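You operate a simulated robot arm through the tools that you are given. There is no shell and no other tool. Be economical: measure what you need, move in short steps, check, and stop when the job is done.

Carry out the task below with a simulated robot arm. There is one attempt and no reset: what you move stays moved.

TASK
Put the green hair clip from the laundry worktop on the soap. Then put the measuring cup on top of the green soap box.
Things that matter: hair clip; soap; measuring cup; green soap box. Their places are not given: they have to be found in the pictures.

It is judged by the outcome, as a careful person would: the job done as asked, and still so three seconds after it is handed in. It fails if anything else is knocked over, pushed out of place, dropped, spilled or broken.

THE ROBOT
A 7-joint arm with a two-finger parallel gripper, fixed in place. Base frame: the origin is at the foot of the arm, x ahead of it, y to its left, z up; the work surface is at about z = 0. Lengths are in m, angles in rad, forces in N, time in s.
With the tool pointing down near the work surface it reaches from about 0.24 to 0.62 m from the base axis. Its first joint turns from -1.152 to 1.152 rad. Payload 2.6 kg.
Tool frame: the origin (TCP) lies between the finger pads and is the grasp point; the fingertips stand 0.03 m ahead of it; z points along the fingers, y is the line along which they close. The gripper opens to 0.094 m. The fingers are 0.028 m wide and 0.01 m thick; the gripper's body (0.05 by 0.096 m) begins 0.055 m behind the TCP.
Orientation is that of the tool frame in the base frame, as a unit quaternion [w, x, y, z]. With the fingers straight down and closing along the base's y, the tool's x points along the base's -x, its y along +y and its z along -z.

THE INTERFACE
- The arm moves only by the tool move_arm. Its argument "increments" is a list of rows, each a list of 7 numbers: the closure in counts, from 0 (fully open) to 255 (shut), then the shift along the tool's x, y, z in mm, then the turn, a rotation vector about the tool's x, y, z in degrees. In form: [[grip, x, y, z, wx, wy, wz], ...]. A call has 1 to 12 rows; each row shifts and turns the commanded pose from where the row before left it, along the tool's axes as they then stand. A row lasts 0.2 s, in which the tool goes at most 0.05 m and 0.15 rad; a call with a longer step from one row to the next is refused whole, and so is a gripper value outside its range. A pose out of reach is approached as far as the arm can. The call stops where the force on the tool passes 40 N (or 10 N more than at its start, if that is more) or the arm is blocked; 0.2 s more then pass. The fingers move at their own pace (about 0.072 m/s each) and stop on an object; they squeeze with about 34 N. The grip force told is the motor's: it shows also when the fingers shut on nothing. Time passes only in rows, and 0.2 s behind the last, so rows that do not move let the fingers close. It gives the time, the measured TCP pose, the force on the tool (base axes), the opening and the grip force at its end, in the units of the frame above (readings bear some noise), and new pictures: "pictures" is both (left out), scene, wrist or none.
- Cameras (640 x 400 px; columns grow to the right, rows downward): "scene" is fixed at [0.038, 0.4529, 0.5431]; the picture's right is [-0.58, -0.82, 0.00], its down [-0.59, 0.42, -0.69] and it looks along [0.57, -0.40, -0.72] (base axes); focal length 312 px, centre (320, 200). "wrist" rides on the gripper at [-0.037, 0, -0.058] in the tool frame; the picture's right is [0.00, -1.00, 0.00], its down [0.97, 0.00, -0.24] and it looks along [0.24, 0.00, 0.97] (tool axes); focal length 218 px, centre (320, 200).
- point_at(camera, pixels): there is no depth. For up to 12 entries [column, row, z] of the newest picture of that camera ("zoom" is the newest enlarged one), the place [x, y] in the base frame at which the ray of that pixel passes the height z, good to about 0.003 m, but the place of the scene camera against the robot may be out by one fixed shift of up to 0.012 m in any direction. No time passes.
- enlarge(camera, box): a new picture of the part [left, top, right, bottom] of that camera's present view, enlarged. No time passes.
- hand_in(): hands the job in; it is judged then, once.

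Work in short steps. Measure before you move; look again where a grasp or a placing could have gone wrong, and mend it. You have 80 turns and 120 pictures in all, the two below and enlarged ones among them. Open the gripper and draw the arm clear of the work before you hand the job in, unless the task says otherwise; then end with one line.

The tools are called after "Emit:" by a JSON object that holds its "name" and its "arguments". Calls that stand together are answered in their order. move_arm: Moves the arm, as the interface text tells. Its arguments: {"type":"object","properties":{"increments":{"type":"array","items":{"type":"array","items":{"type":"number"}}},"pictures":{"type":"string","enum":["both","scene","wrist","none"]}},"required":["increments"]} The other tools are called the same way: point_at (camera, pixels) gives the place at which the rays of pixels pass given heights; enlarge (camera, box) takes an enlarged picture of a part of a camera's view; hand_in () hands the job in.

At the start:

```text
time: 0.0
tcp_pos: [0.3077, 0.2694, 0.2735]
tool_rot: [0.0, 0.0, 1.0, 0.0]
ft_force: [0.0, 0.4, -0.1]
finger_gap: 0.0936
grip_force: 0.1
```

scene: 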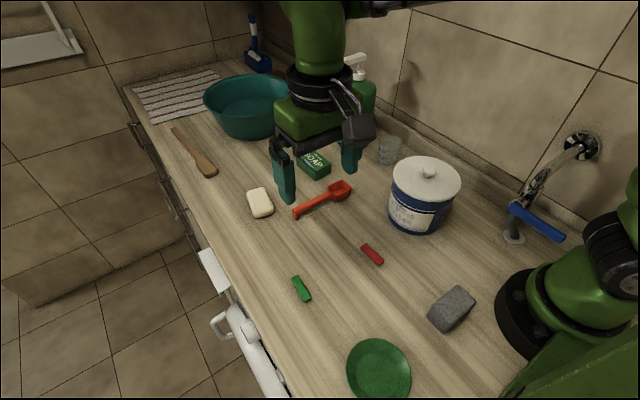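
wrist: 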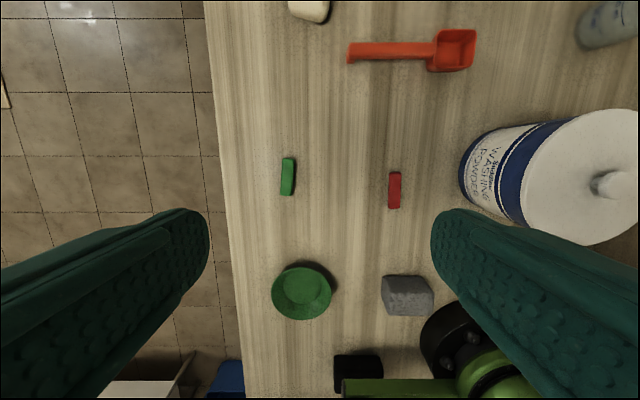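

I see a green clip near scene (301,289), soap at (260,203), the green soap box at (315,165), and either the red scoop or the glass could be the measuring cup. I'll enlarge to check.

Emit:
{"name": "enlarge", "arguments": {"camera": "scene", "box": [230, 120, 430, 245]}}

Emit:
{"name": "enlarge", "arguments": {"camera": "scene", "box": [230, 180, 400, 320]}}

Emit:
{"name": "point_at", "arguments": {"camera": "wrist", "pixels": [[287, 158, 0.01], [288, 195, 0.01], [281, 177, 0.01], [295, 177, 0.01], [308, 22, 0.0], [348, 52, 0.01], [435, 48, 0.01], [476, 50, 0.03], [395, 190, 0.01]]}}

Emit:
{"name": "point_at", "arguments": {"camera": "scene", "pixels": [[301, 289, 0.01], [260, 203, 0.02], [315, 165, 0.03], [296, 213, 0.01], [340, 190, 0.03], [389, 150, 0.04], [372, 254, 0.01]]}}

```text
3.20 times, centred on (330, 182) of scene
```

zoom: 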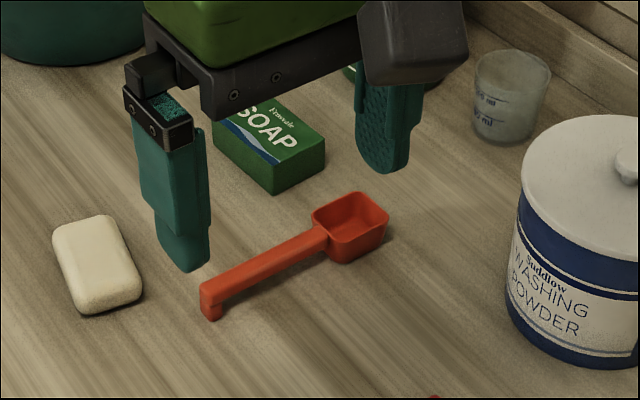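

```text
2.86 times, centred on (315, 250) of scene
```

zoom: 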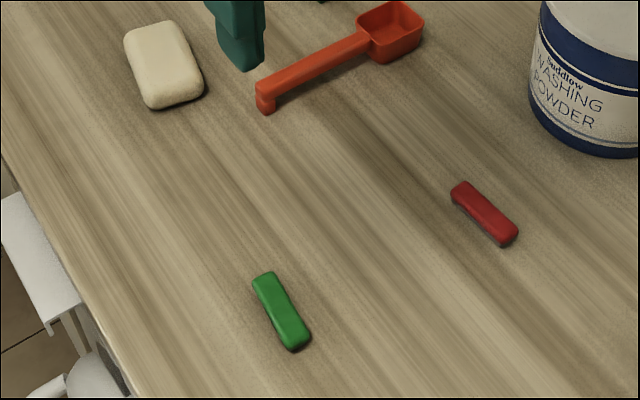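

```text
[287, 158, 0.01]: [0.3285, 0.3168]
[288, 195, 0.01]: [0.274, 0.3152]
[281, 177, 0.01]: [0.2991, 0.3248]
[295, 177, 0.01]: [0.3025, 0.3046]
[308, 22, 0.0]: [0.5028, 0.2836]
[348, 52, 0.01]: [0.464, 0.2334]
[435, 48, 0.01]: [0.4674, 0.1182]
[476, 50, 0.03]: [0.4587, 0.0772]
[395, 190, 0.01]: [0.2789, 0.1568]
```

```text
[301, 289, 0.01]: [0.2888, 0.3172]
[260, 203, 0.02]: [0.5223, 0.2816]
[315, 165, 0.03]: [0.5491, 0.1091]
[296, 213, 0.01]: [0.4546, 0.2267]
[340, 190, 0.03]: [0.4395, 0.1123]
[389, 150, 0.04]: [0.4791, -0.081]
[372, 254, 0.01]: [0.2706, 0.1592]
```

The graduated cup near (389,150) is the measuring cup, and the red piece is a scoop. The clip is at about (0.301, 0.315) and lies along x, so I'll move above it and look.

Emit:
{"name": "move_arm", "arguments": {"increments": [[0, 2, 23, 40, 0, 0, 0], [0, 3, 22, 40, 0, 0, 0], [60, 2, 0, 40, 0, 0, 0], [60, 0, 0, 30, 0, 0, 0]]}}

```text
time: 1.0
tcp_pos: [0.3021, 0.3162, 0.1223]
tool_rot: [0.0, -0.001, 1.0, 0.001]
ft_force: [-1.1, 0.8, 0.0]
finger_gap: 0.0718
grip_force: 0.0
```

scene: 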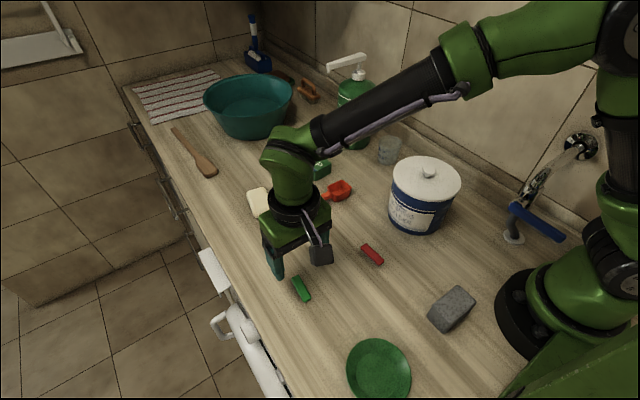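
wrist: 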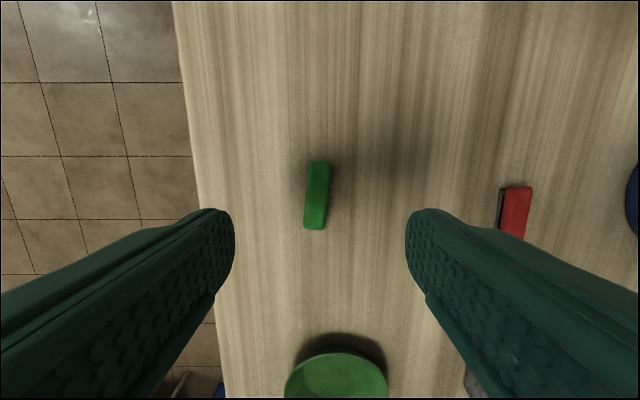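

Emit:
{"name": "point_at", "arguments": {"camera": "wrist", "pixels": [[319, 162, 0.008], [314, 228, 0.008], [304, 200, 0.008], [328, 200, 0.008]]}}

Emit:
{"name": "enlarge", "arguments": {"camera": "wrist", "box": [270, 140, 370, 250]}}

```text
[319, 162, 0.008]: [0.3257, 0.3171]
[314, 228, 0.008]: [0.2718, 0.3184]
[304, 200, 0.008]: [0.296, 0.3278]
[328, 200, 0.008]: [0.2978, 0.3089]
```

```text
3.64 times, centred on (320, 195) of wrist
```

zoom: 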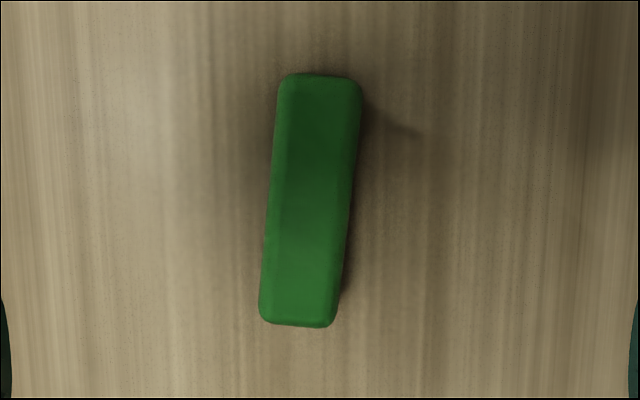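

The clip is centred at about (0.299, 0.318) and tilted about 5°. I'll turn to match, go down and close.

Emit:
{"name": "move_arm", "arguments": {"increments": [[100, 3, 2, 30, 0, 0, 5], [100, 0, 0, 30, 0, 0, 0], [100, 0, 0, 20, 0, 0, 0], [100, 0, 0, 8, 0, 0, 0], [255, 0, 0, 0, 0, 0, 0], [255, 0, 0, 0, 0, 0, 0], [255, 0, 0, 0, 0, 0, 0]]}}

```text
time: 2.6
tcp_pos: [0.2988, 0.3171, 0.0362]
tool_rot: [0.0, 0.044, 0.999, -0.001]
ft_force: [-0.3, -0.1, 0.1]
finger_gap: 0.0162
grip_force: 33.6
```

scene: 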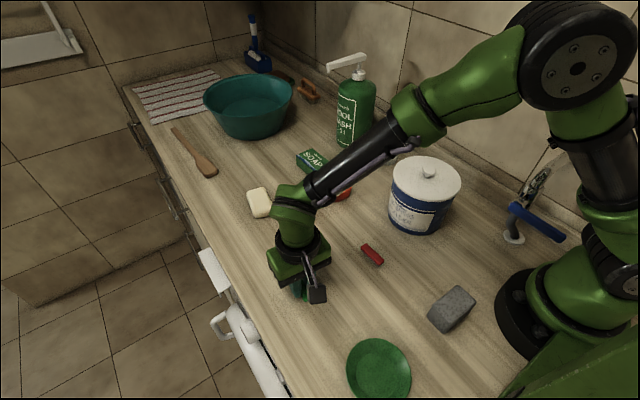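
wrist: 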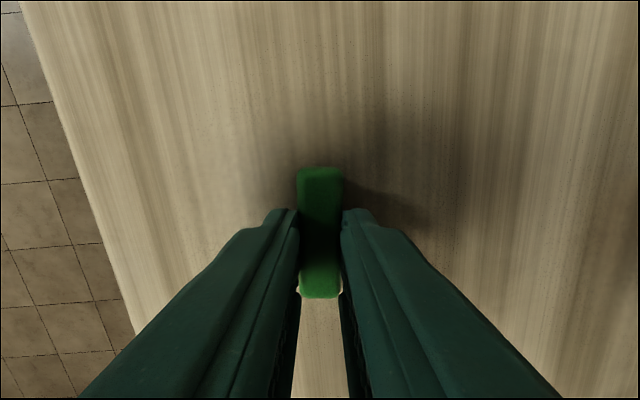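

The clip is held (gap 16 mm). I'll lift, undo the turn and go toward the soap to measure it from the wrist.

Emit:
{"name": "move_arm", "arguments": {"increments": [[255, 0, 0, -40, 0, 0, 0], [255, 0, 0, -40, 0, 0, -5], [255, -40, -8, -30, 0, 0, 0], [255, -40, -8, 0, 0, 0, 0], [255, -40, -9, 0, 0, 0, 0], [255, -20, -9, 0, 0, 0, 0]]}}

```text
refused: row 3 steps farther than a row can; nothing moved
```

Emit:
{"name": "move_arm", "arguments": {"increments": [[255, 0, 0, -40, 0, 0, 0], [255, 0, 0, -40, 0, 0, -5], [255, -30, -8, -30, 0, 0, 0], [255, -40, -8, 0, 0, 0, 0], [255, -40, -9, 0, 0, 0, 0], [255, -30, -9, 0, 0, 0, 0]]}}

```text
time: 4.0
tcp_pos: [0.4375, 0.2817, 0.1457]
tool_rot: [0.0, 0.0, 1.0, 0.0]
ft_force: [0.2, -0.2, -0.4]
finger_gap: 0.0158
grip_force: 34.2
```

scene: 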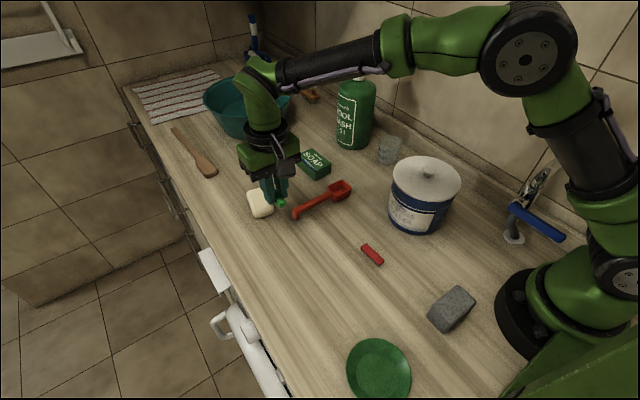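
wrist: 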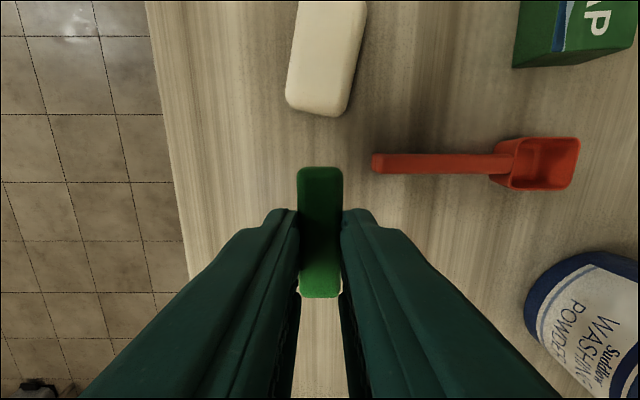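

The soap's top is cut off in the wrist view, so I'll go 60 mm further forward at this height.

Emit:
{"name": "move_arm", "arguments": {"increments": [[255, -30, 0, 0, 0, 0, 0], [255, -30, 0, 0, 0, 0, 0]]}}

```text
time: 4.6
tcp_pos: [0.4984, 0.2795, 0.1442]
tool_rot: [0.0, 0.001, 1.0, 0.001]
ft_force: [0.6, -0.3, -0.3]
finger_gap: 0.0157
grip_force: 33.7
```

scene: 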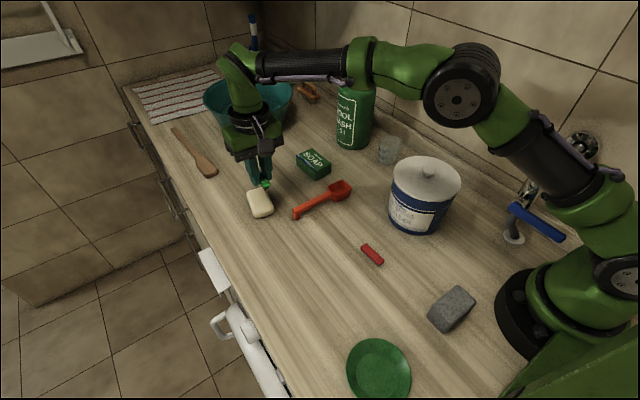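
wrist: 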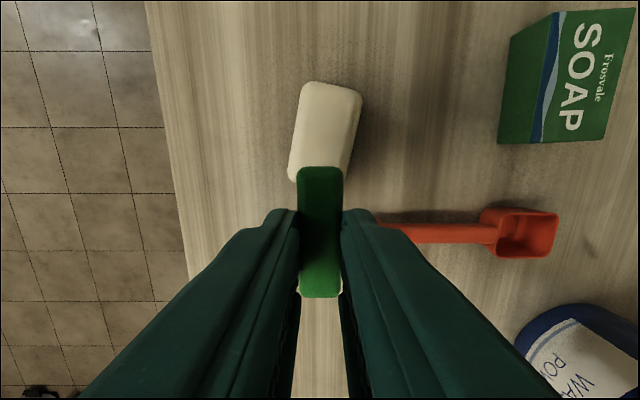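

I'll measure the soap top and the box from this view, and enlarge the scene view for heights.

Emit:
{"name": "point_at", "arguments": {"camera": "wrist", "pixels": [[311, 84, 0.025], [361, 96, 0.025], [292, 175, 0.025], [344, 175, 0.025], [554, 15, 0.035], [634, 5, 0.035], [536, 143, 0.035], [603, 140, 0.035], [498, 143, 0.0], [512, 36, 0.0]]}}

Emit:
{"name": "enlarge", "arguments": {"camera": "scene", "box": [220, 130, 348, 230]}}

```text
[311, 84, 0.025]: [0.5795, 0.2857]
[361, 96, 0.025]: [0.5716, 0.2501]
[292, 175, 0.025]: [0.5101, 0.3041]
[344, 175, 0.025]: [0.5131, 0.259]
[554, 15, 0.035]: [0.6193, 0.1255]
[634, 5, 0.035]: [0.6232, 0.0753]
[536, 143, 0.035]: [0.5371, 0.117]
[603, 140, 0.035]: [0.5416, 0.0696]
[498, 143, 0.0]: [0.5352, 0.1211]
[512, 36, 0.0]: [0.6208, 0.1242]
```

```text
4.00 times, centred on (284, 180) of scene
```

zoom: 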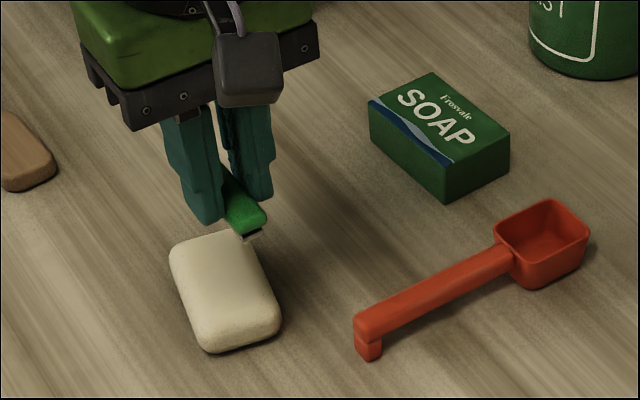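

The soap runs x≈0.503–0.577, centred near (0.540, 0.275), tilted about 12°. I'll place the clip at about (0.536, 0.277) with the same tilt, stopping above it first.

Emit:
{"name": "move_arm", "arguments": {"increments": [[255, -19, -1, 0, 0, 0, 0], [255, -19, -2, 20, 0, 0, 6], [255, 0, 0, 20, 0, 0, 6], [255, 0, 0, 16, 0, 0, 0]]}}

```text
time: 5.6
tcp_pos: [0.537, 0.2792, 0.0879]
tool_rot: [0.0, 0.105, 0.994, 0.0]
ft_force: [-0.1, -0.4, -0.7]
finger_gap: 0.0156
grip_force: 33.7
```

scene: 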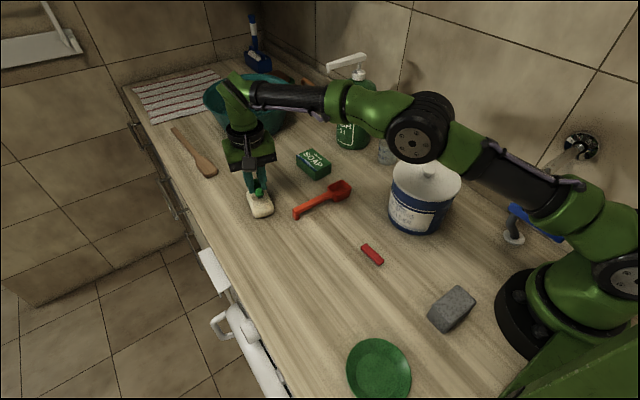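
wrist: 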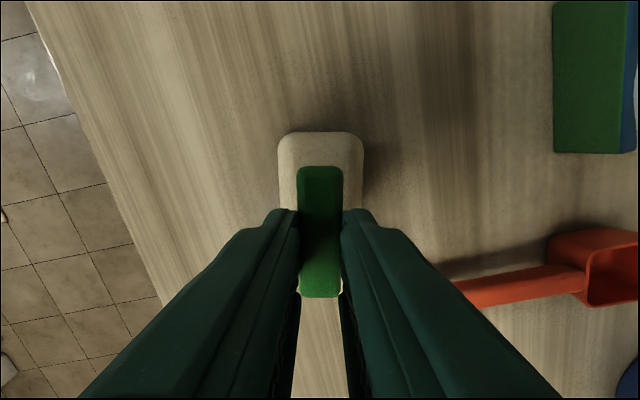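

Alignment is good. I'll nudge 4 mm forward and lower toward contact.

Emit:
{"name": "move_arm", "arguments": {"increments": [[255, -4, 0, 10, 0, 0, 0], [255, 0, 0, 10, 0, 0, 0], [255, 0, 0, 2, 0, 0, 0], [255, 0, 0, 0, 0, 0, 0]], "pictures": "none"}}

Emit:
{"name": "enlarge", "arguments": {"camera": "scene", "box": [220, 150, 300, 230]}}

```text
time: 6.6
tcp_pos: [0.541, 0.278, 0.0675]
tool_rot: [0.0, 0.104, 0.995, 0.0]
ft_force: [-1.1, 0.5, 0.6]
finger_gap: 0.016
grip_force: 34.1
```

```text
5.00 times, centred on (260, 190) of scene
```

zoom: 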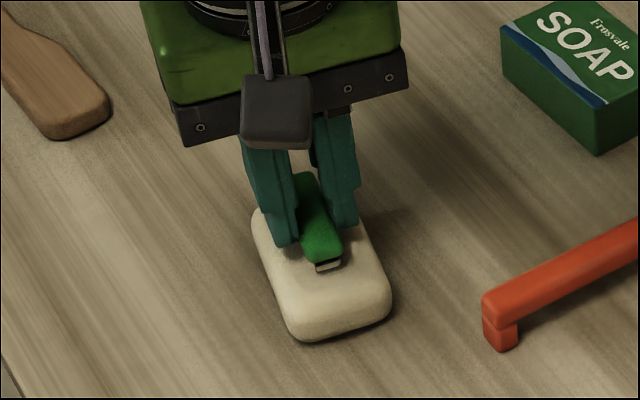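

No contact yet; I'll lower in 1–2 mm steps.

Emit:
{"name": "move_arm", "arguments": {"increments": [[255, 0, 0, 2, 0, 0, 0], [255, 0, 0, 1, 0, 0, 0], [255, 0, 0, 1, 0, 0, 0]], "pictures": "none"}}

Emit:
{"name": "enlarge", "arguments": {"camera": "scene", "box": [220, 150, 300, 230]}}

```text
time: 7.4
tcp_pos: [0.5396, 0.2778, 0.0631]
tool_rot: [0.001, 0.104, 0.995, 0.0]
ft_force: [-0.2, -0.4, 2.7]
finger_gap: 0.0161
grip_force: 34.3
```

```text
5.00 times, centred on (260, 190) of scene
```

zoom: 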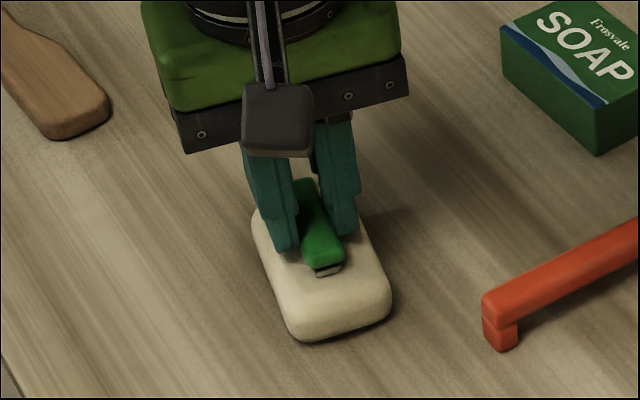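

The upward force of 2.7 N suggests first touch; one more millimetre to confirm.

Emit:
{"name": "move_arm", "arguments": {"increments": [[255, 0, 0, 0.7, 0, 0, 0], [255, 0, 0, 0, 0, 0, 0]], "pictures": "none"}}

```text
time: 8.0
tcp_pos: [0.5396, 0.2798, 0.0639]
tool_rot: [0.002, 0.105, 0.994, 0.001]
ft_force: [-0.5, -1.7, 9.0]
finger_gap: 0.016
grip_force: 33.5
```

Contact is confirmed at 9 N. I'll open gently and rise.

Emit:
{"name": "move_arm", "arguments": {"increments": [[215, 0, 0, 0, 0, 0, 0], [180, 0, 0, 0, 0, 0, 0], [150, 0, 0, 0, 0, 0, 0], [130, 0, 0, -20, 0, 0, 0], [130, 0, 0, -40, 0, 0, 0], [130, 0, 0, -40, 0, 0, 0], [130, 20, 0, -40, 0, 0, 0]]}}

Emit:
{"name": "enlarge", "arguments": {"camera": "scene", "box": [220, 150, 300, 230]}}

```text
time: 9.6
tcp_pos: [0.5159, 0.2868, 0.202]
tool_rot: [-0.001, 0.104, 0.995, 0.0]
ft_force: [0.0, 1.4, -0.2]
finger_gap: 0.0461
grip_force: 0.0
out of reach, approached as far as the arm can: row 6
```

scene: 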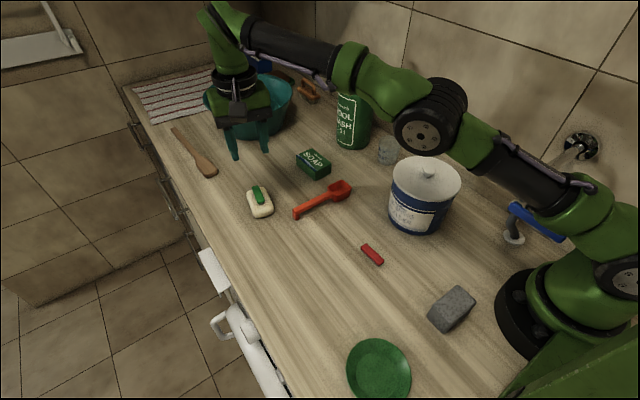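
wrist: 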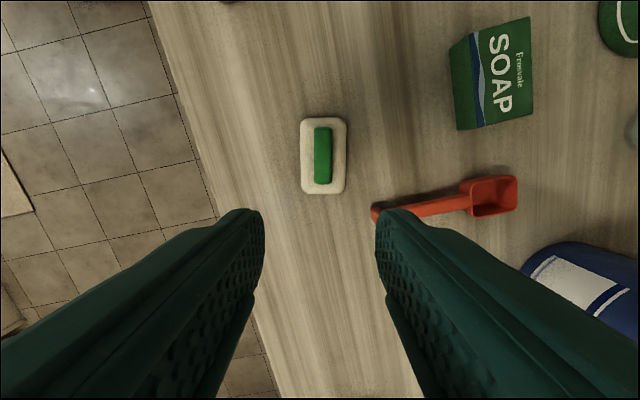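

```text
5.00 times, centred on (260, 190) of scene
```

zoom: 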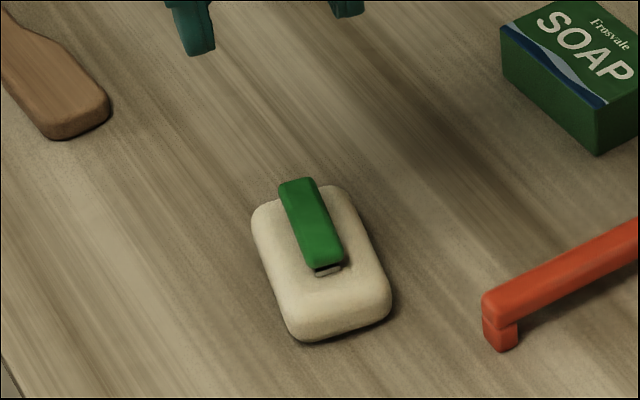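

The clip rests on the soap. Next the cup: I'll locate it, its neighbours and their heights, with an enlarged scene view.

Emit:
{"name": "enlarge", "arguments": {"camera": "scene", "box": [300, 40, 476, 240]}}

Emit:
{"name": "point_at", "arguments": {"camera": "scene", "pixels": [[386, 163, 0.0], [391, 140, 0.06], [410, 232, 0.0], [388, 207, 0.0], [445, 215, 0.0], [348, 149, 0.0], [372, 135, 0.0], [427, 170, 0.13]]}}

```text
2.00 times, centred on (388, 140) of scene
```

zoom: 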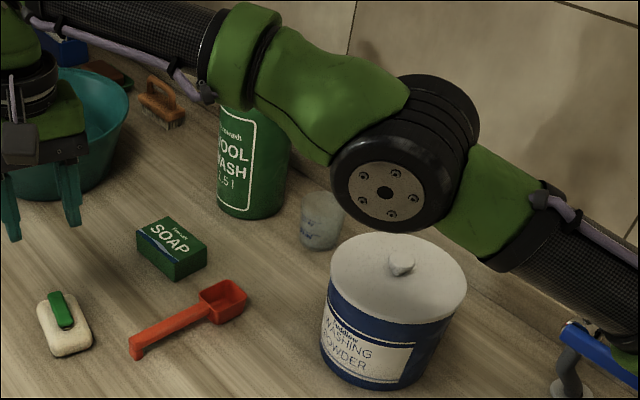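

```text
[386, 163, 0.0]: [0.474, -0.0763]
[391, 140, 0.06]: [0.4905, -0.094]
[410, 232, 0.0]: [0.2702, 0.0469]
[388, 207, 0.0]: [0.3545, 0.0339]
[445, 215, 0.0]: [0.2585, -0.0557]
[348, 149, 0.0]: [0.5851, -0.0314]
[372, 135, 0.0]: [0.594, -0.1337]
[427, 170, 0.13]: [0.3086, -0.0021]
```

The cup is near (0.485, -0.085), with the bottle near (0.60, -0.08) and the canister near (0.31, 0). I'll square the tool and travel high to a viewpoint at about (0.43, -0.06, 0.22).

Emit:
{"name": "move_arm", "arguments": {"increments": [[0, 20, 0, -5, 0, 0, -6], [0, 20, -10, -5, 0, 0, -6], [0, 20, -40, 0, 0, 0, 0], [0, 20, -45, 0, 0, 0, 0], [0, 10, -45, 0, 0, 0, 0], [0, 0, -45, 0, 0, 0, 0], [0, 0, -45, 0, 0, 0, 0], [0, 0, -45, 0, 0, 0, 0], [0, 0, -45, 0, 0, 0, 0], [0, 0, -20, 0, 0, 0, 0]]}}

```text
time: 11.8
tcp_pos: [0.4258, -0.0465, 0.211]
tool_rot: [0.0, 0.0, 1.0, 0.0]
ft_force: [-1.0, 0.4, -0.3]
finger_gap: 0.0939
grip_force: 0.0
```

scene: 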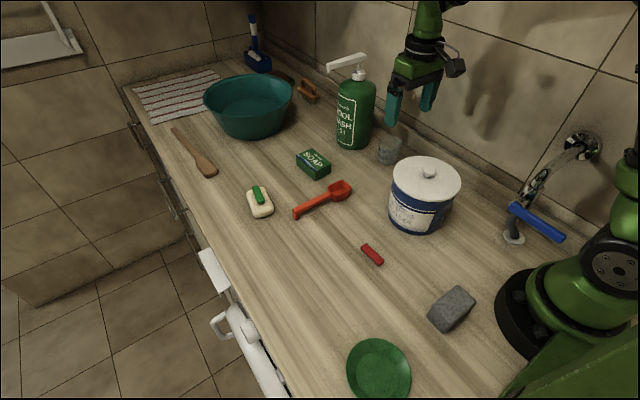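
wrist: 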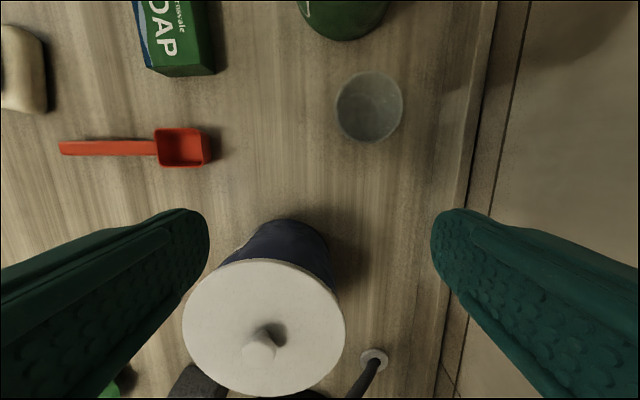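

The cup's rim is visible around (369,107). I'll measure the cup, bottle and upstand.

Emit:
{"name": "enlarge", "arguments": {"camera": "wrist", "box": [300, 0, 500, 150]}}

Emit:
{"name": "enlarge", "arguments": {"camera": "scene", "box": [330, 45, 470, 175]}}

Emit:
{"name": "point_at", "arguments": {"camera": "wrist", "pixels": [[369, 75, 0.055], [337, 105, 0.055], [403, 105, 0.055], [369, 140, 0.055], [372, 142, 0.0], [345, 40, 0.0], [470, 105, 0.0], [485, 105, 0.04], [177, 77, 0.0], [216, 73, 0.0], [213, 0, 0.0]]}}

```text
2.67 times, centred on (400, 75) of wrist
```

zoom: 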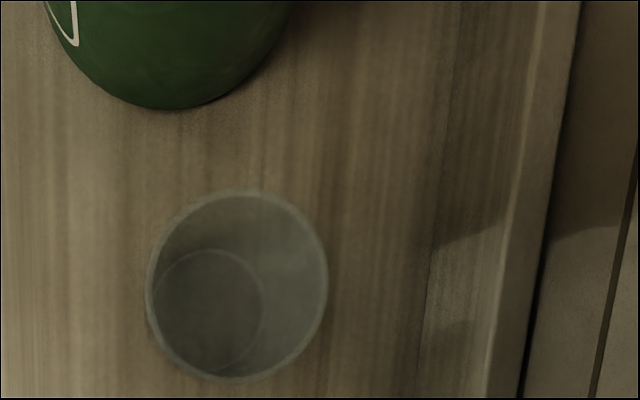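

```text
3.08 times, centred on (400, 110) of scene
```

zoom: 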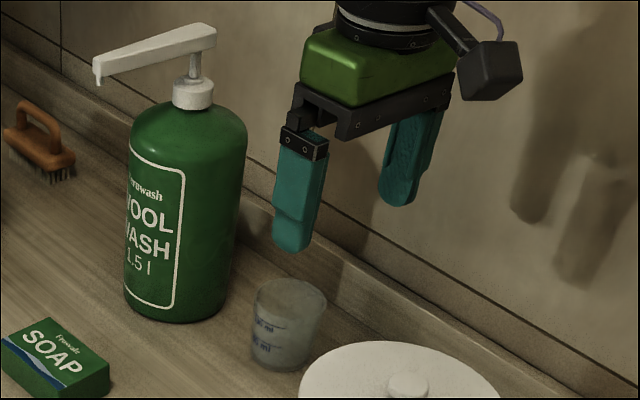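

```text
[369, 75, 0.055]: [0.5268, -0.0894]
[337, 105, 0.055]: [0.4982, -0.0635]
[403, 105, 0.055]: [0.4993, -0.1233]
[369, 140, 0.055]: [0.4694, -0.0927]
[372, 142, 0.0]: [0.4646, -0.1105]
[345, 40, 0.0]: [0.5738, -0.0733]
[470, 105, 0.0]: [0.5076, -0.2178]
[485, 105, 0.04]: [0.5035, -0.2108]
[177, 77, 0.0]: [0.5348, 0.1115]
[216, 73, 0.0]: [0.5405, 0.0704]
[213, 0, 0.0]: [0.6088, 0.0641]
```

Ray geometry gives a cup axis of about (0.497, -0.090), height of about 0.062 and a rim of about 0.059. I'll move above it and look again before descending.

Emit:
{"name": "move_arm", "arguments": {"increments": [[0, -35, -22, 0, 0, 0, 0], [0, -36, -22, 0, 0, 0, 0], [0, 0, 0, 40, 0, 0, 0], [0, 0, 0, 45, 0, 0, 0], [0, 0, 0, 0, 0, 0, 0]]}}

Emit:
{"name": "enlarge", "arguments": {"camera": "scene", "box": [330, 65, 470, 195]}}

```text
time: 13.0
tcp_pos: [0.4963, -0.0936, 0.1263]
tool_rot: [0.0, 0.001, 1.0, 0.0]
ft_force: [-0.1, -0.1, -0.4]
finger_gap: 0.0939
grip_force: 0.0
```

scene: 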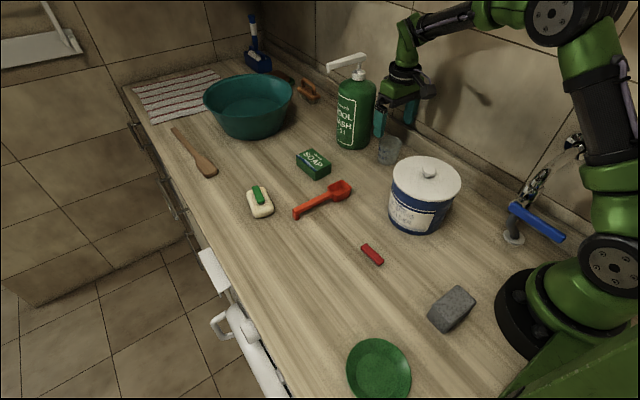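
wrist: 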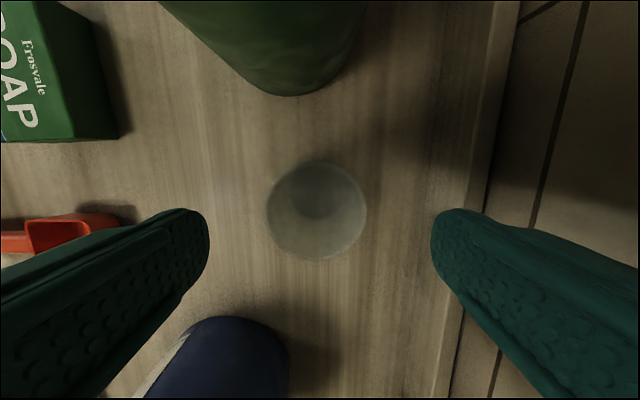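

```text
3.08 times, centred on (400, 130) of scene
```

zoom: 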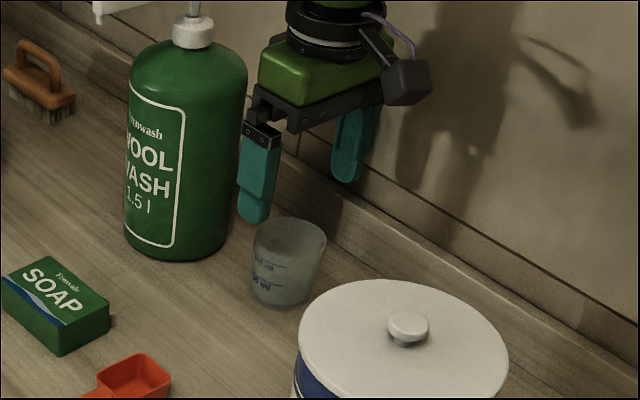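

The rim is centred at (317,210), so the axis is about (0.496, -0.091). I'll shift 2 mm, descend to z≈0.045 and close.

Emit:
{"name": "move_arm", "arguments": {"increments": [[0, 0, 2, 25, 0, 0, 0], [0, 0, 0, 25, 0, 0, 0], [0, 0, 0, 20, 0, 0, 0], [0, 0, 0, 11, 0, 0, 0], [80, 0, 0, 0, 0, 0, 0], [120, 0, 0, 0, 0, 0, 0], [160, 0, 0, 0, 0, 0, 0], [160, 0, 0, 0, 0, 0, 0]]}}

Emit:
{"name": "enlarge", "arguments": {"camera": "scene", "box": [330, 75, 470, 205]}}

```text
time: 14.8
tcp_pos: [0.4946, -0.0912, 0.0462]
tool_rot: [0.0, 0.001, 1.0, 0.0]
ft_force: [0.9, 1.4, 0.6]
finger_gap: 0.0608
grip_force: 34.0
```

scene: 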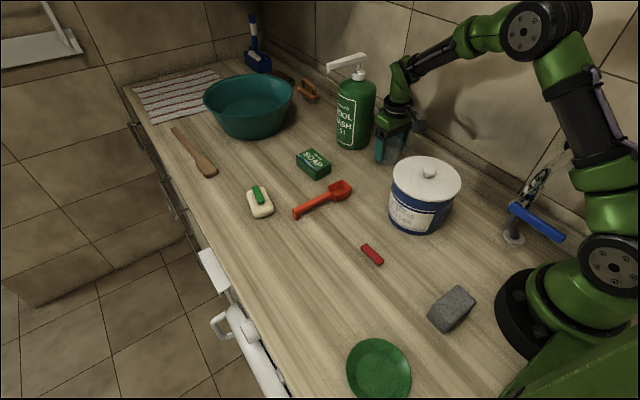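
wrist: 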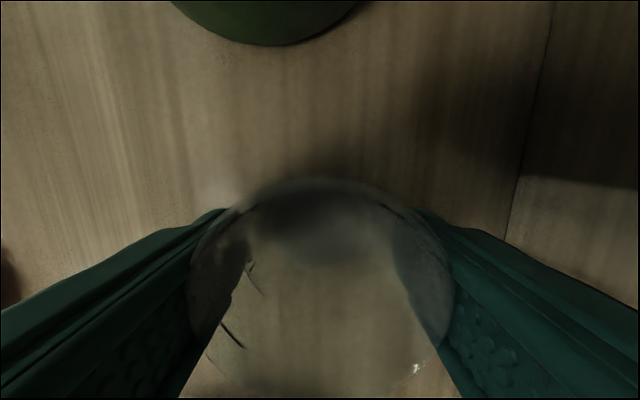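

```text
3.08 times, centred on (400, 140) of scene
```

zoom: 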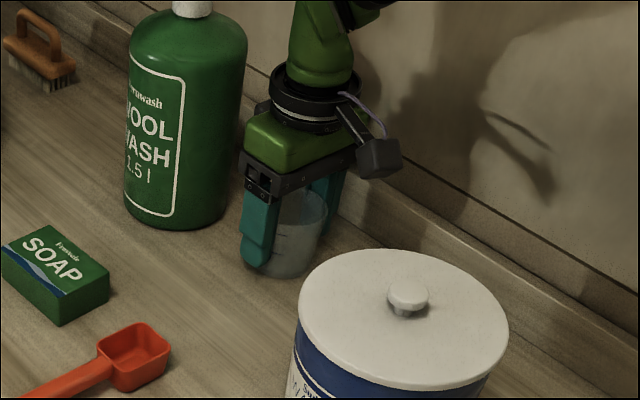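

The cup is gripped (gap 60.8 mm). I'll lift and check the hold.

Emit:
{"name": "move_arm", "arguments": {"increments": [[200, 0, 0, -10, 0, 0, 0], [200, 0, 0, -30, 0, 0, 0], [200, 0, 0, -40, 0, 0, 0], [200, 0, 0, -40, 0, 0, 0], [200, 0, 0, 0, 0, 0, 0]]}}

Emit:
{"name": "enlarge", "arguments": {"camera": "scene", "box": [330, 35, 470, 165]}}

```text
time: 16.0
tcp_pos: [0.4954, -0.089, 0.168]
tool_rot: [0.0, 0.0, 1.0, 0.0]
ft_force: [-1.0, -0.2, -0.2]
finger_gap: 0.0611
grip_force: 33.8
```

scene: 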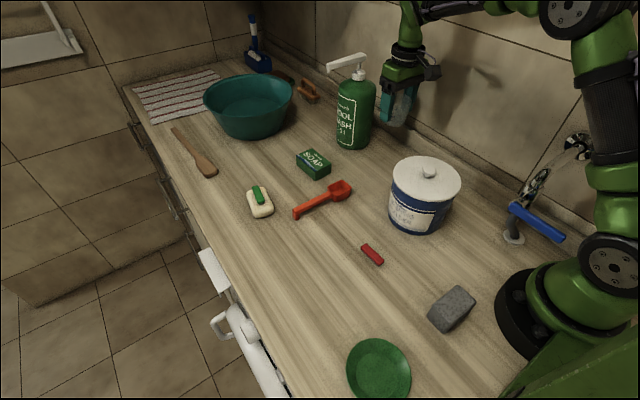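
wrist: 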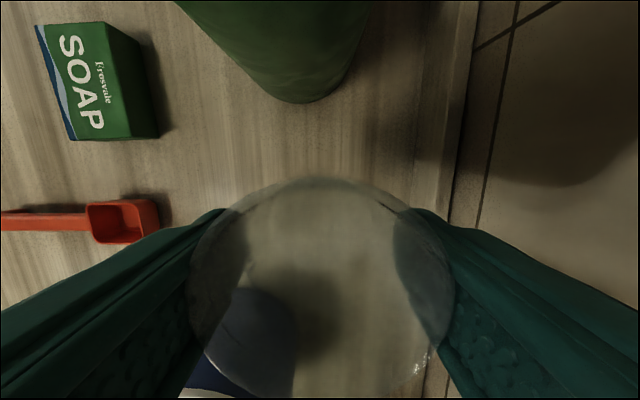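

```text
3.08 times, centred on (400, 100) of scene
```

zoom: 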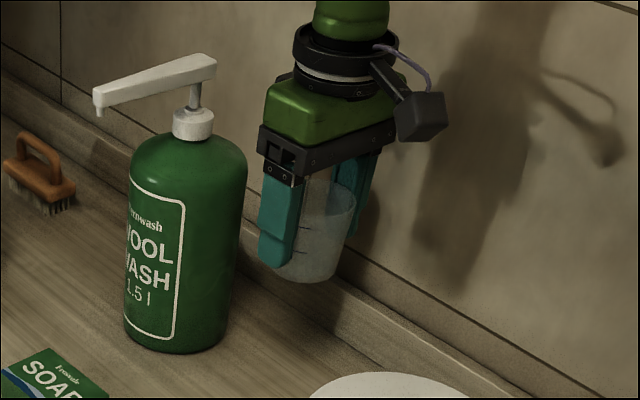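

The cup is held upright. I'll measure the box corners from here, and the pump spout's location since it overhangs near the box.

Emit:
{"name": "point_at", "arguments": {"camera": "scene", "pixels": [[360, 66, 0.18], [360, 66, 0.21], [360, 66, 0.24], [327.6, 70, 0.18], [327.6, 70, 0.21], [327.6, 70, 0.24], [338, 142, 0.0], [370, 145, 0.0], [355, 150, 0.0]]}}

Emit:
{"name": "point_at", "arguments": {"camera": "wrist", "pixels": [[43, 25, 0.035], [108, 22, 0.035], [133, 138, 0.035], [70, 140, 0.035], [158, 137, 0.0], [142, 41, 0.0], [300, 103, 0.0]]}}

Emit:
{"name": "enlarge", "arguments": {"camera": "wrist", "box": [20, 0, 200, 160]}}

Emit:
{"name": "enlarge", "arguments": {"camera": "scene", "box": [285, 135, 345, 190]}}

```text
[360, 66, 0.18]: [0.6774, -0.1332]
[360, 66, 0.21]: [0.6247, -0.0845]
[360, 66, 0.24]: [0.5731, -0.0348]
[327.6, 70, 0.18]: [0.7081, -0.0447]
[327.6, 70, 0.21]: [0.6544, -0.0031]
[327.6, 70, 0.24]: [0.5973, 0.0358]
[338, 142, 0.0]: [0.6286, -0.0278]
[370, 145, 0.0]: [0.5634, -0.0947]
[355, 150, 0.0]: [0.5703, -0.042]
```

```text
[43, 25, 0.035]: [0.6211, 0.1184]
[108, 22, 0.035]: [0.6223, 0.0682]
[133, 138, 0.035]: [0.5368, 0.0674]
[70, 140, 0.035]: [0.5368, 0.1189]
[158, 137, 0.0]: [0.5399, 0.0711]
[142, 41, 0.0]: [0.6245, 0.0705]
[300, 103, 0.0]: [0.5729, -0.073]
```

```text
2.50 times, centred on (110, 80) of wrist
```

zoom: 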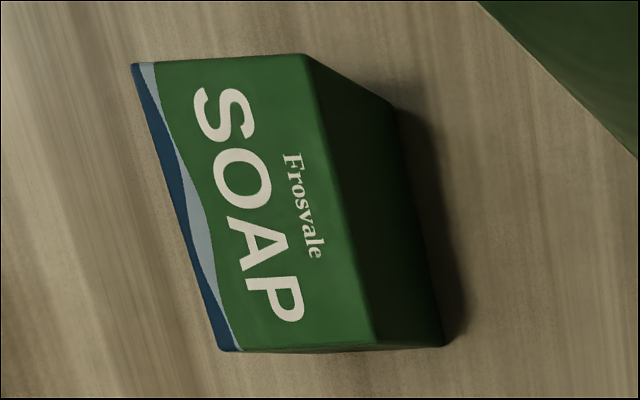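

```text
7.27 times, centred on (315, 162) of scene
```

zoom: 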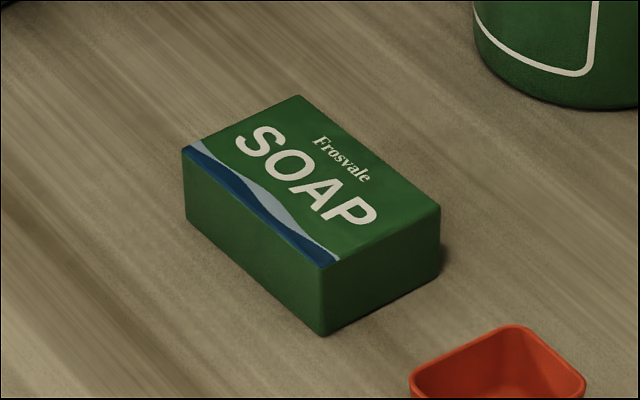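

The box spans x≈0.537–0.623 and y≈0.071–0.122, with a height of about 0.032 and its centre near (0.580, 0.097). I'll carry the cup in +y first, then partly forward.

Emit:
{"name": "move_arm", "arguments": {"increments": [[200, 0, 40, 0, 0, 0, 0], [200, 0, 46, 0, 0, 0, 0], [200, 0, 46, 0, 0, 0, 0], [200, 0, 36, 0, 0, 0, 0], [200, 0, 18, 0, 0, 0, 0], [200, 0, 0, 0, 0, 0, 0]]}}

```text
time: 17.4
tcp_pos: [0.493, 0.0971, 0.1658]
tool_rot: [0.0, -0.001, 1.0, 0.0]
ft_force: [0.9, 0.8, 0.6]
finger_gap: 0.0613
grip_force: 34.1
```

scene: 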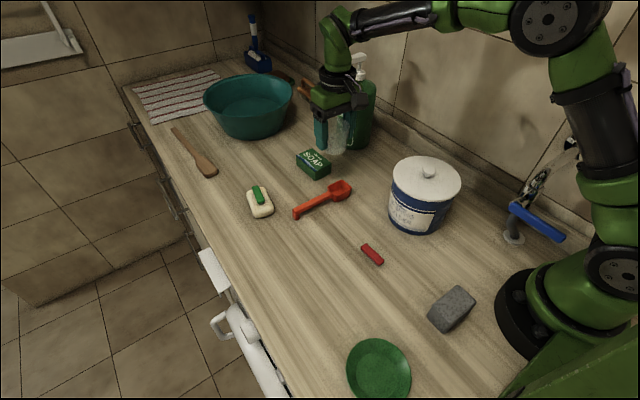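
wrist: 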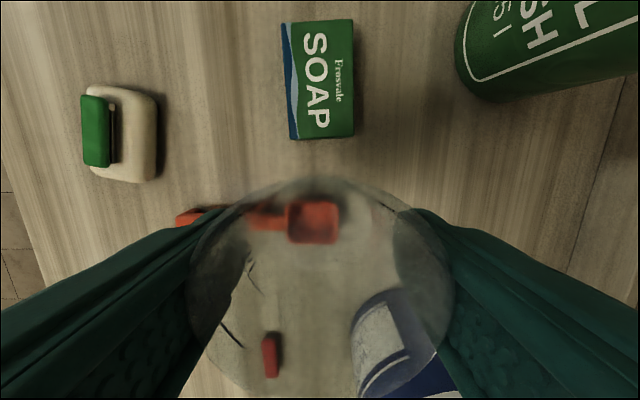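

Box is seen straight ahead, with its top at columns 283–353 and rows 20–139. I'll measure it and enlarge the soap to recheck the clip.

Emit:
{"name": "point_at", "arguments": {"camera": "wrist", "pixels": [[283, 23, 0.032], [351, 19, 0.032], [354, 136, 0.032], [291, 139, 0.032]]}}

Emit:
{"name": "enlarge", "arguments": {"camera": "wrist", "box": [60, 0, 380, 200]}}

Emit:
{"name": "enlarge", "arguments": {"camera": "scene", "box": [235, 170, 300, 230]}}

```text
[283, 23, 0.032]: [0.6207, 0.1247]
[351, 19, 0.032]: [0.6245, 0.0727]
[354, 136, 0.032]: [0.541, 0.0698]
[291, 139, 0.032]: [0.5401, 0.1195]
```

```text
2.00 times, centred on (220, 100) of wrist
```

zoom: 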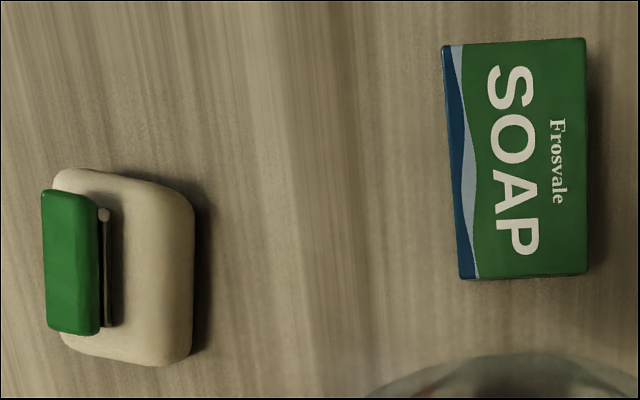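

```text
6.67 times, centred on (268, 200) of scene
```

zoom: 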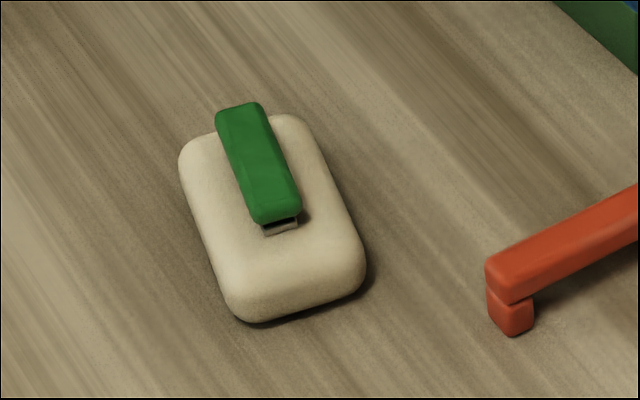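

The clip sits well. Box centre is about (0.581, 0.097), so I'll move over it and come down to about 20 mm above.

Emit:
{"name": "move_arm", "arguments": {"increments": [[200, -40, 0, 0, 0, 0, 0], [200, -30, 0, 0, 0, 0, 0], [200, -16, 0, 0, 0, 0, 0], [200, 0, 0, 30, 0, 0, 0], [200, 0, 0, 30, 0, 0, 0], [200, 0, 0, 5, 0, 0, 0], [200, 0, 0, 0, 0, 0, 0]]}}

Emit:
{"name": "enlarge", "arguments": {"camera": "scene", "box": [270, 100, 360, 190]}}

```text
time: 19.0
tcp_pos: [0.5801, 0.0967, 0.1007]
tool_rot: [0.0, 0.0, 1.0, 0.0]
ft_force: [0.0, 0.6, -0.6]
finger_gap: 0.0615
grip_force: 33.6
```

scene: 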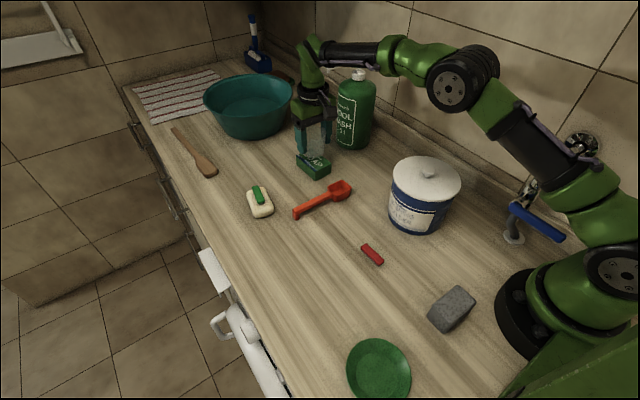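
wrist: 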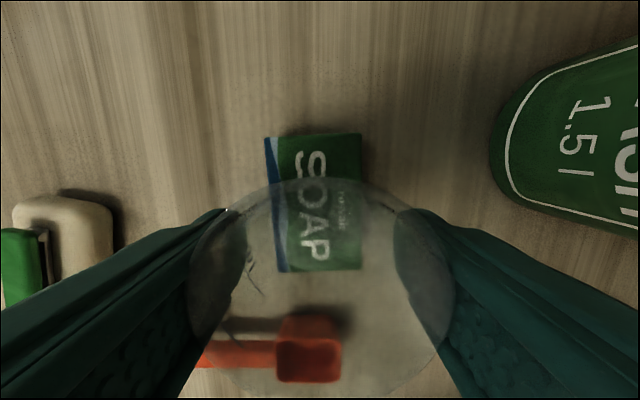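

```text
4.44 times, centred on (315, 145) of scene
```

zoom: 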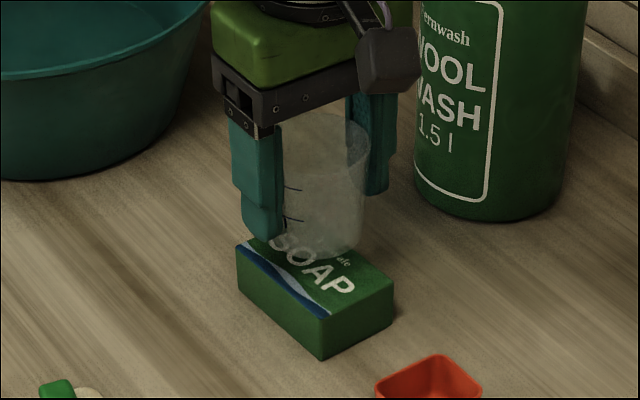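

The cup is centred over the box. I'll lower to near contact.

Emit:
{"name": "move_arm", "arguments": {"increments": [[200, 0, 1, 10, 0, 0, 0], [200, 0, 0, 7, 0, 0, 0], [200, 0, 0, 2, 0, 0, 0], [200, 0, 0, 0, 0, 0, 0]], "pictures": "none"}}

Emit:
{"name": "enlarge", "arguments": {"camera": "scene", "box": [270, 100, 360, 190]}}

```text
time: 20.0
tcp_pos: [0.5801, 0.0974, 0.0815]
tool_rot: [-0.001, 0.0, 1.0, 0.0]
ft_force: [0.8, -0.4, 0.4]
finger_gap: 0.0608
grip_force: 33.9
```

```text
4.44 times, centred on (315, 145) of scene
```

zoom: 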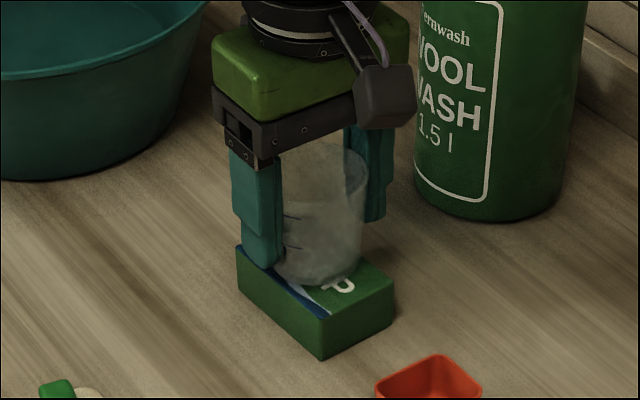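

Emit:
{"name": "move_arm", "arguments": {"increments": [[200, 0, 0, 1, 0, 0, 0], [200, 0, 0, 1, 0, 0, 0], [200, 0, 0, 0.7, 0, 0, 0], [200, 0, 0, 0, 0, 0, 0]], "pictures": "none"}}

```text
time: 21.0
tcp_pos: [0.5805, 0.0969, 0.0786]
tool_rot: [0.0, -0.001, 1.0, 0.0]
ft_force: [-0.4, 0.3, -0.4]
finger_gap: 0.0612
grip_force: 34.0
```

No contact yet; I'll continue in 0.7 mm steps.

Emit:
{"name": "move_arm", "arguments": {"increments": [[200, 0, 0, 0.7, 0, 0, 0], [200, 0, 0, 0.7, 0, 0, 0], [200, 0, 0, 0, 0, 0, 0]], "pictures": "none"}}

```text
time: 21.8
tcp_pos: [0.5813, 0.0979, 0.0794]
tool_rot: [0.001, 0.0, 1.0, 0.0]
ft_force: [-1.6, 0.1, 4.7]
finger_gap: 0.061
grip_force: 33.6
```

Contact at 4.7 N. I'll release gradually.

Emit:
{"name": "move_arm", "arguments": {"increments": [[80, 0, 0, 0, 0, 0, 0], [60, 0, 0, 0, 0, 0, 0], [30, 0, 0, 0, 0, 0, 0], [0, 0, 0, 0, 0, 0, 0], [0, 0, 0, 0, 0, 0, 0]]}}

Emit:
{"name": "enlarge", "arguments": {"camera": "scene", "box": [270, 100, 360, 190]}}

```text
time: 23.0
tcp_pos: [0.5804, 0.0966, 0.077]
tool_rot: [0.001, 0.001, 1.0, 0.001]
ft_force: [0.7, 0.3, -0.2]
finger_gap: 0.094
grip_force: 0.0
```

scene: 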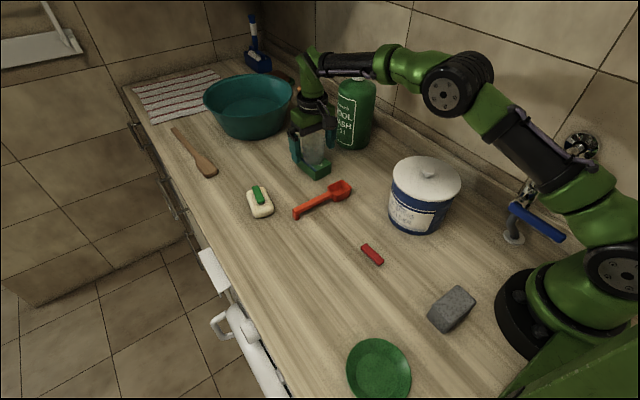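
wrist: 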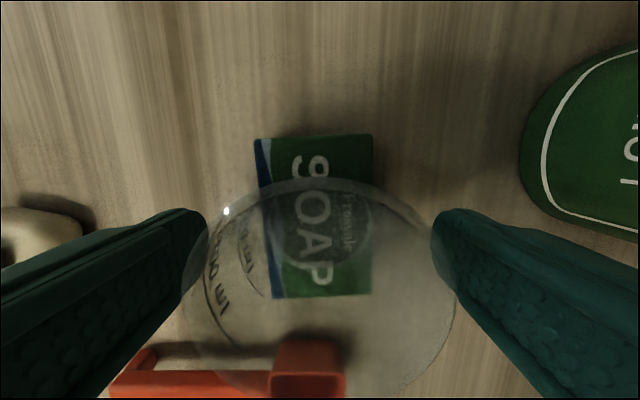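

```text
4.44 times, centred on (315, 145) of scene
```

zoom: 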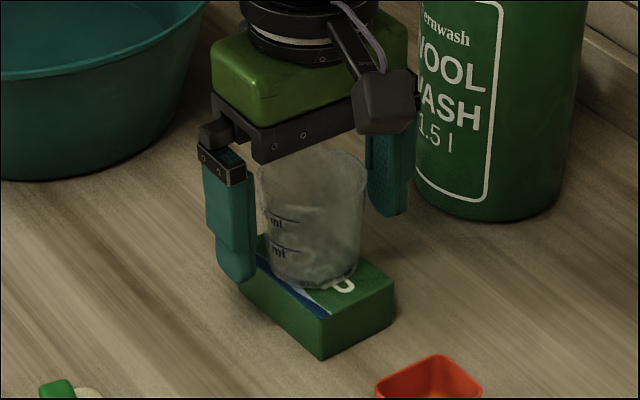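

The cup stands on the box, clear of both fingers. I'll rise straight up, then draw back.

Emit:
{"name": "move_arm", "arguments": {"increments": [[0, 0, 0, -15, 0, 0, 0], [0, 0, 0, -30, 0, 0, 0], [0, 0, 0, -35, 0, 0, 0], [0, 5, 0, -25, 0, 0, 0], [0, 40, 0, -10, 0, 0, 0], [0, 45, 0, -10, 0, 0, 0], [0, 45, 0, -10, 0, 0, 0], [0, 0, 0, 0, 0, 0, 0]]}}

Emit:
{"name": "enlarge", "arguments": {"camera": "scene", "box": [230, 100, 390, 230]}}

```text
time: 24.8
tcp_pos: [0.4434, 0.0984, 0.2141]
tool_rot: [0.001, 0.0, 1.0, 0.0]
ft_force: [0.4, 0.4, 0.0]
finger_gap: 0.0939
grip_force: 0.1
```

scene: 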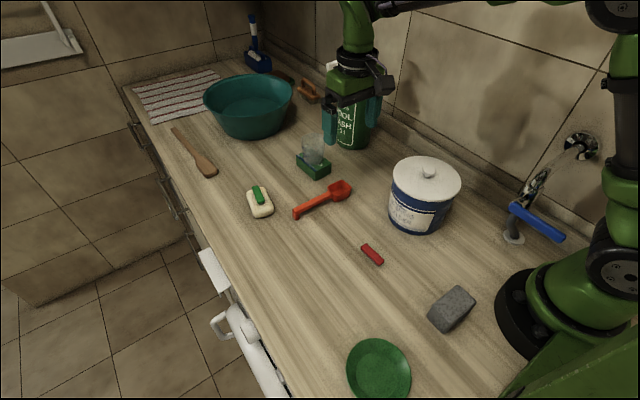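
wrist: 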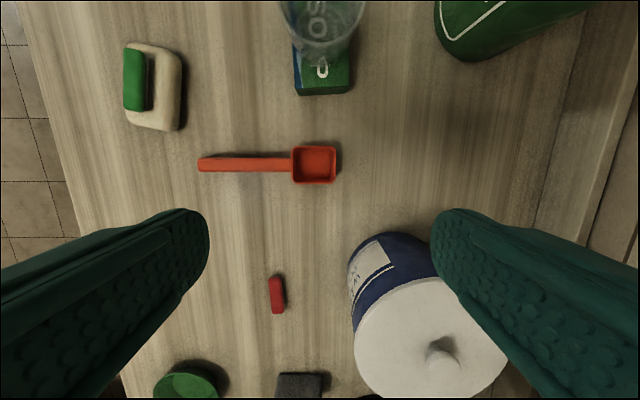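

```text
3.08 times, centred on (310, 165) of scene
```

zoom: 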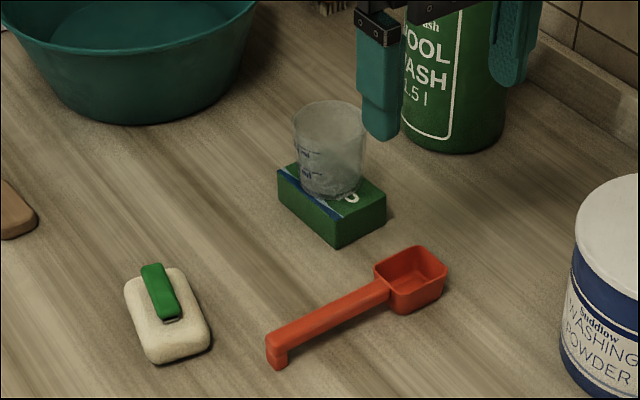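

Both placements are standing, nothing else has moved, and the gripper is open and clear, so I'll hand in.

Emit:
{"name": "hand_in", "arguments": {}}

```text
The job is handed in.
```

The green hair clip is on the soap and the measuring cup is standing on the green soap box. Nothing else was moved, and the job is handed in.
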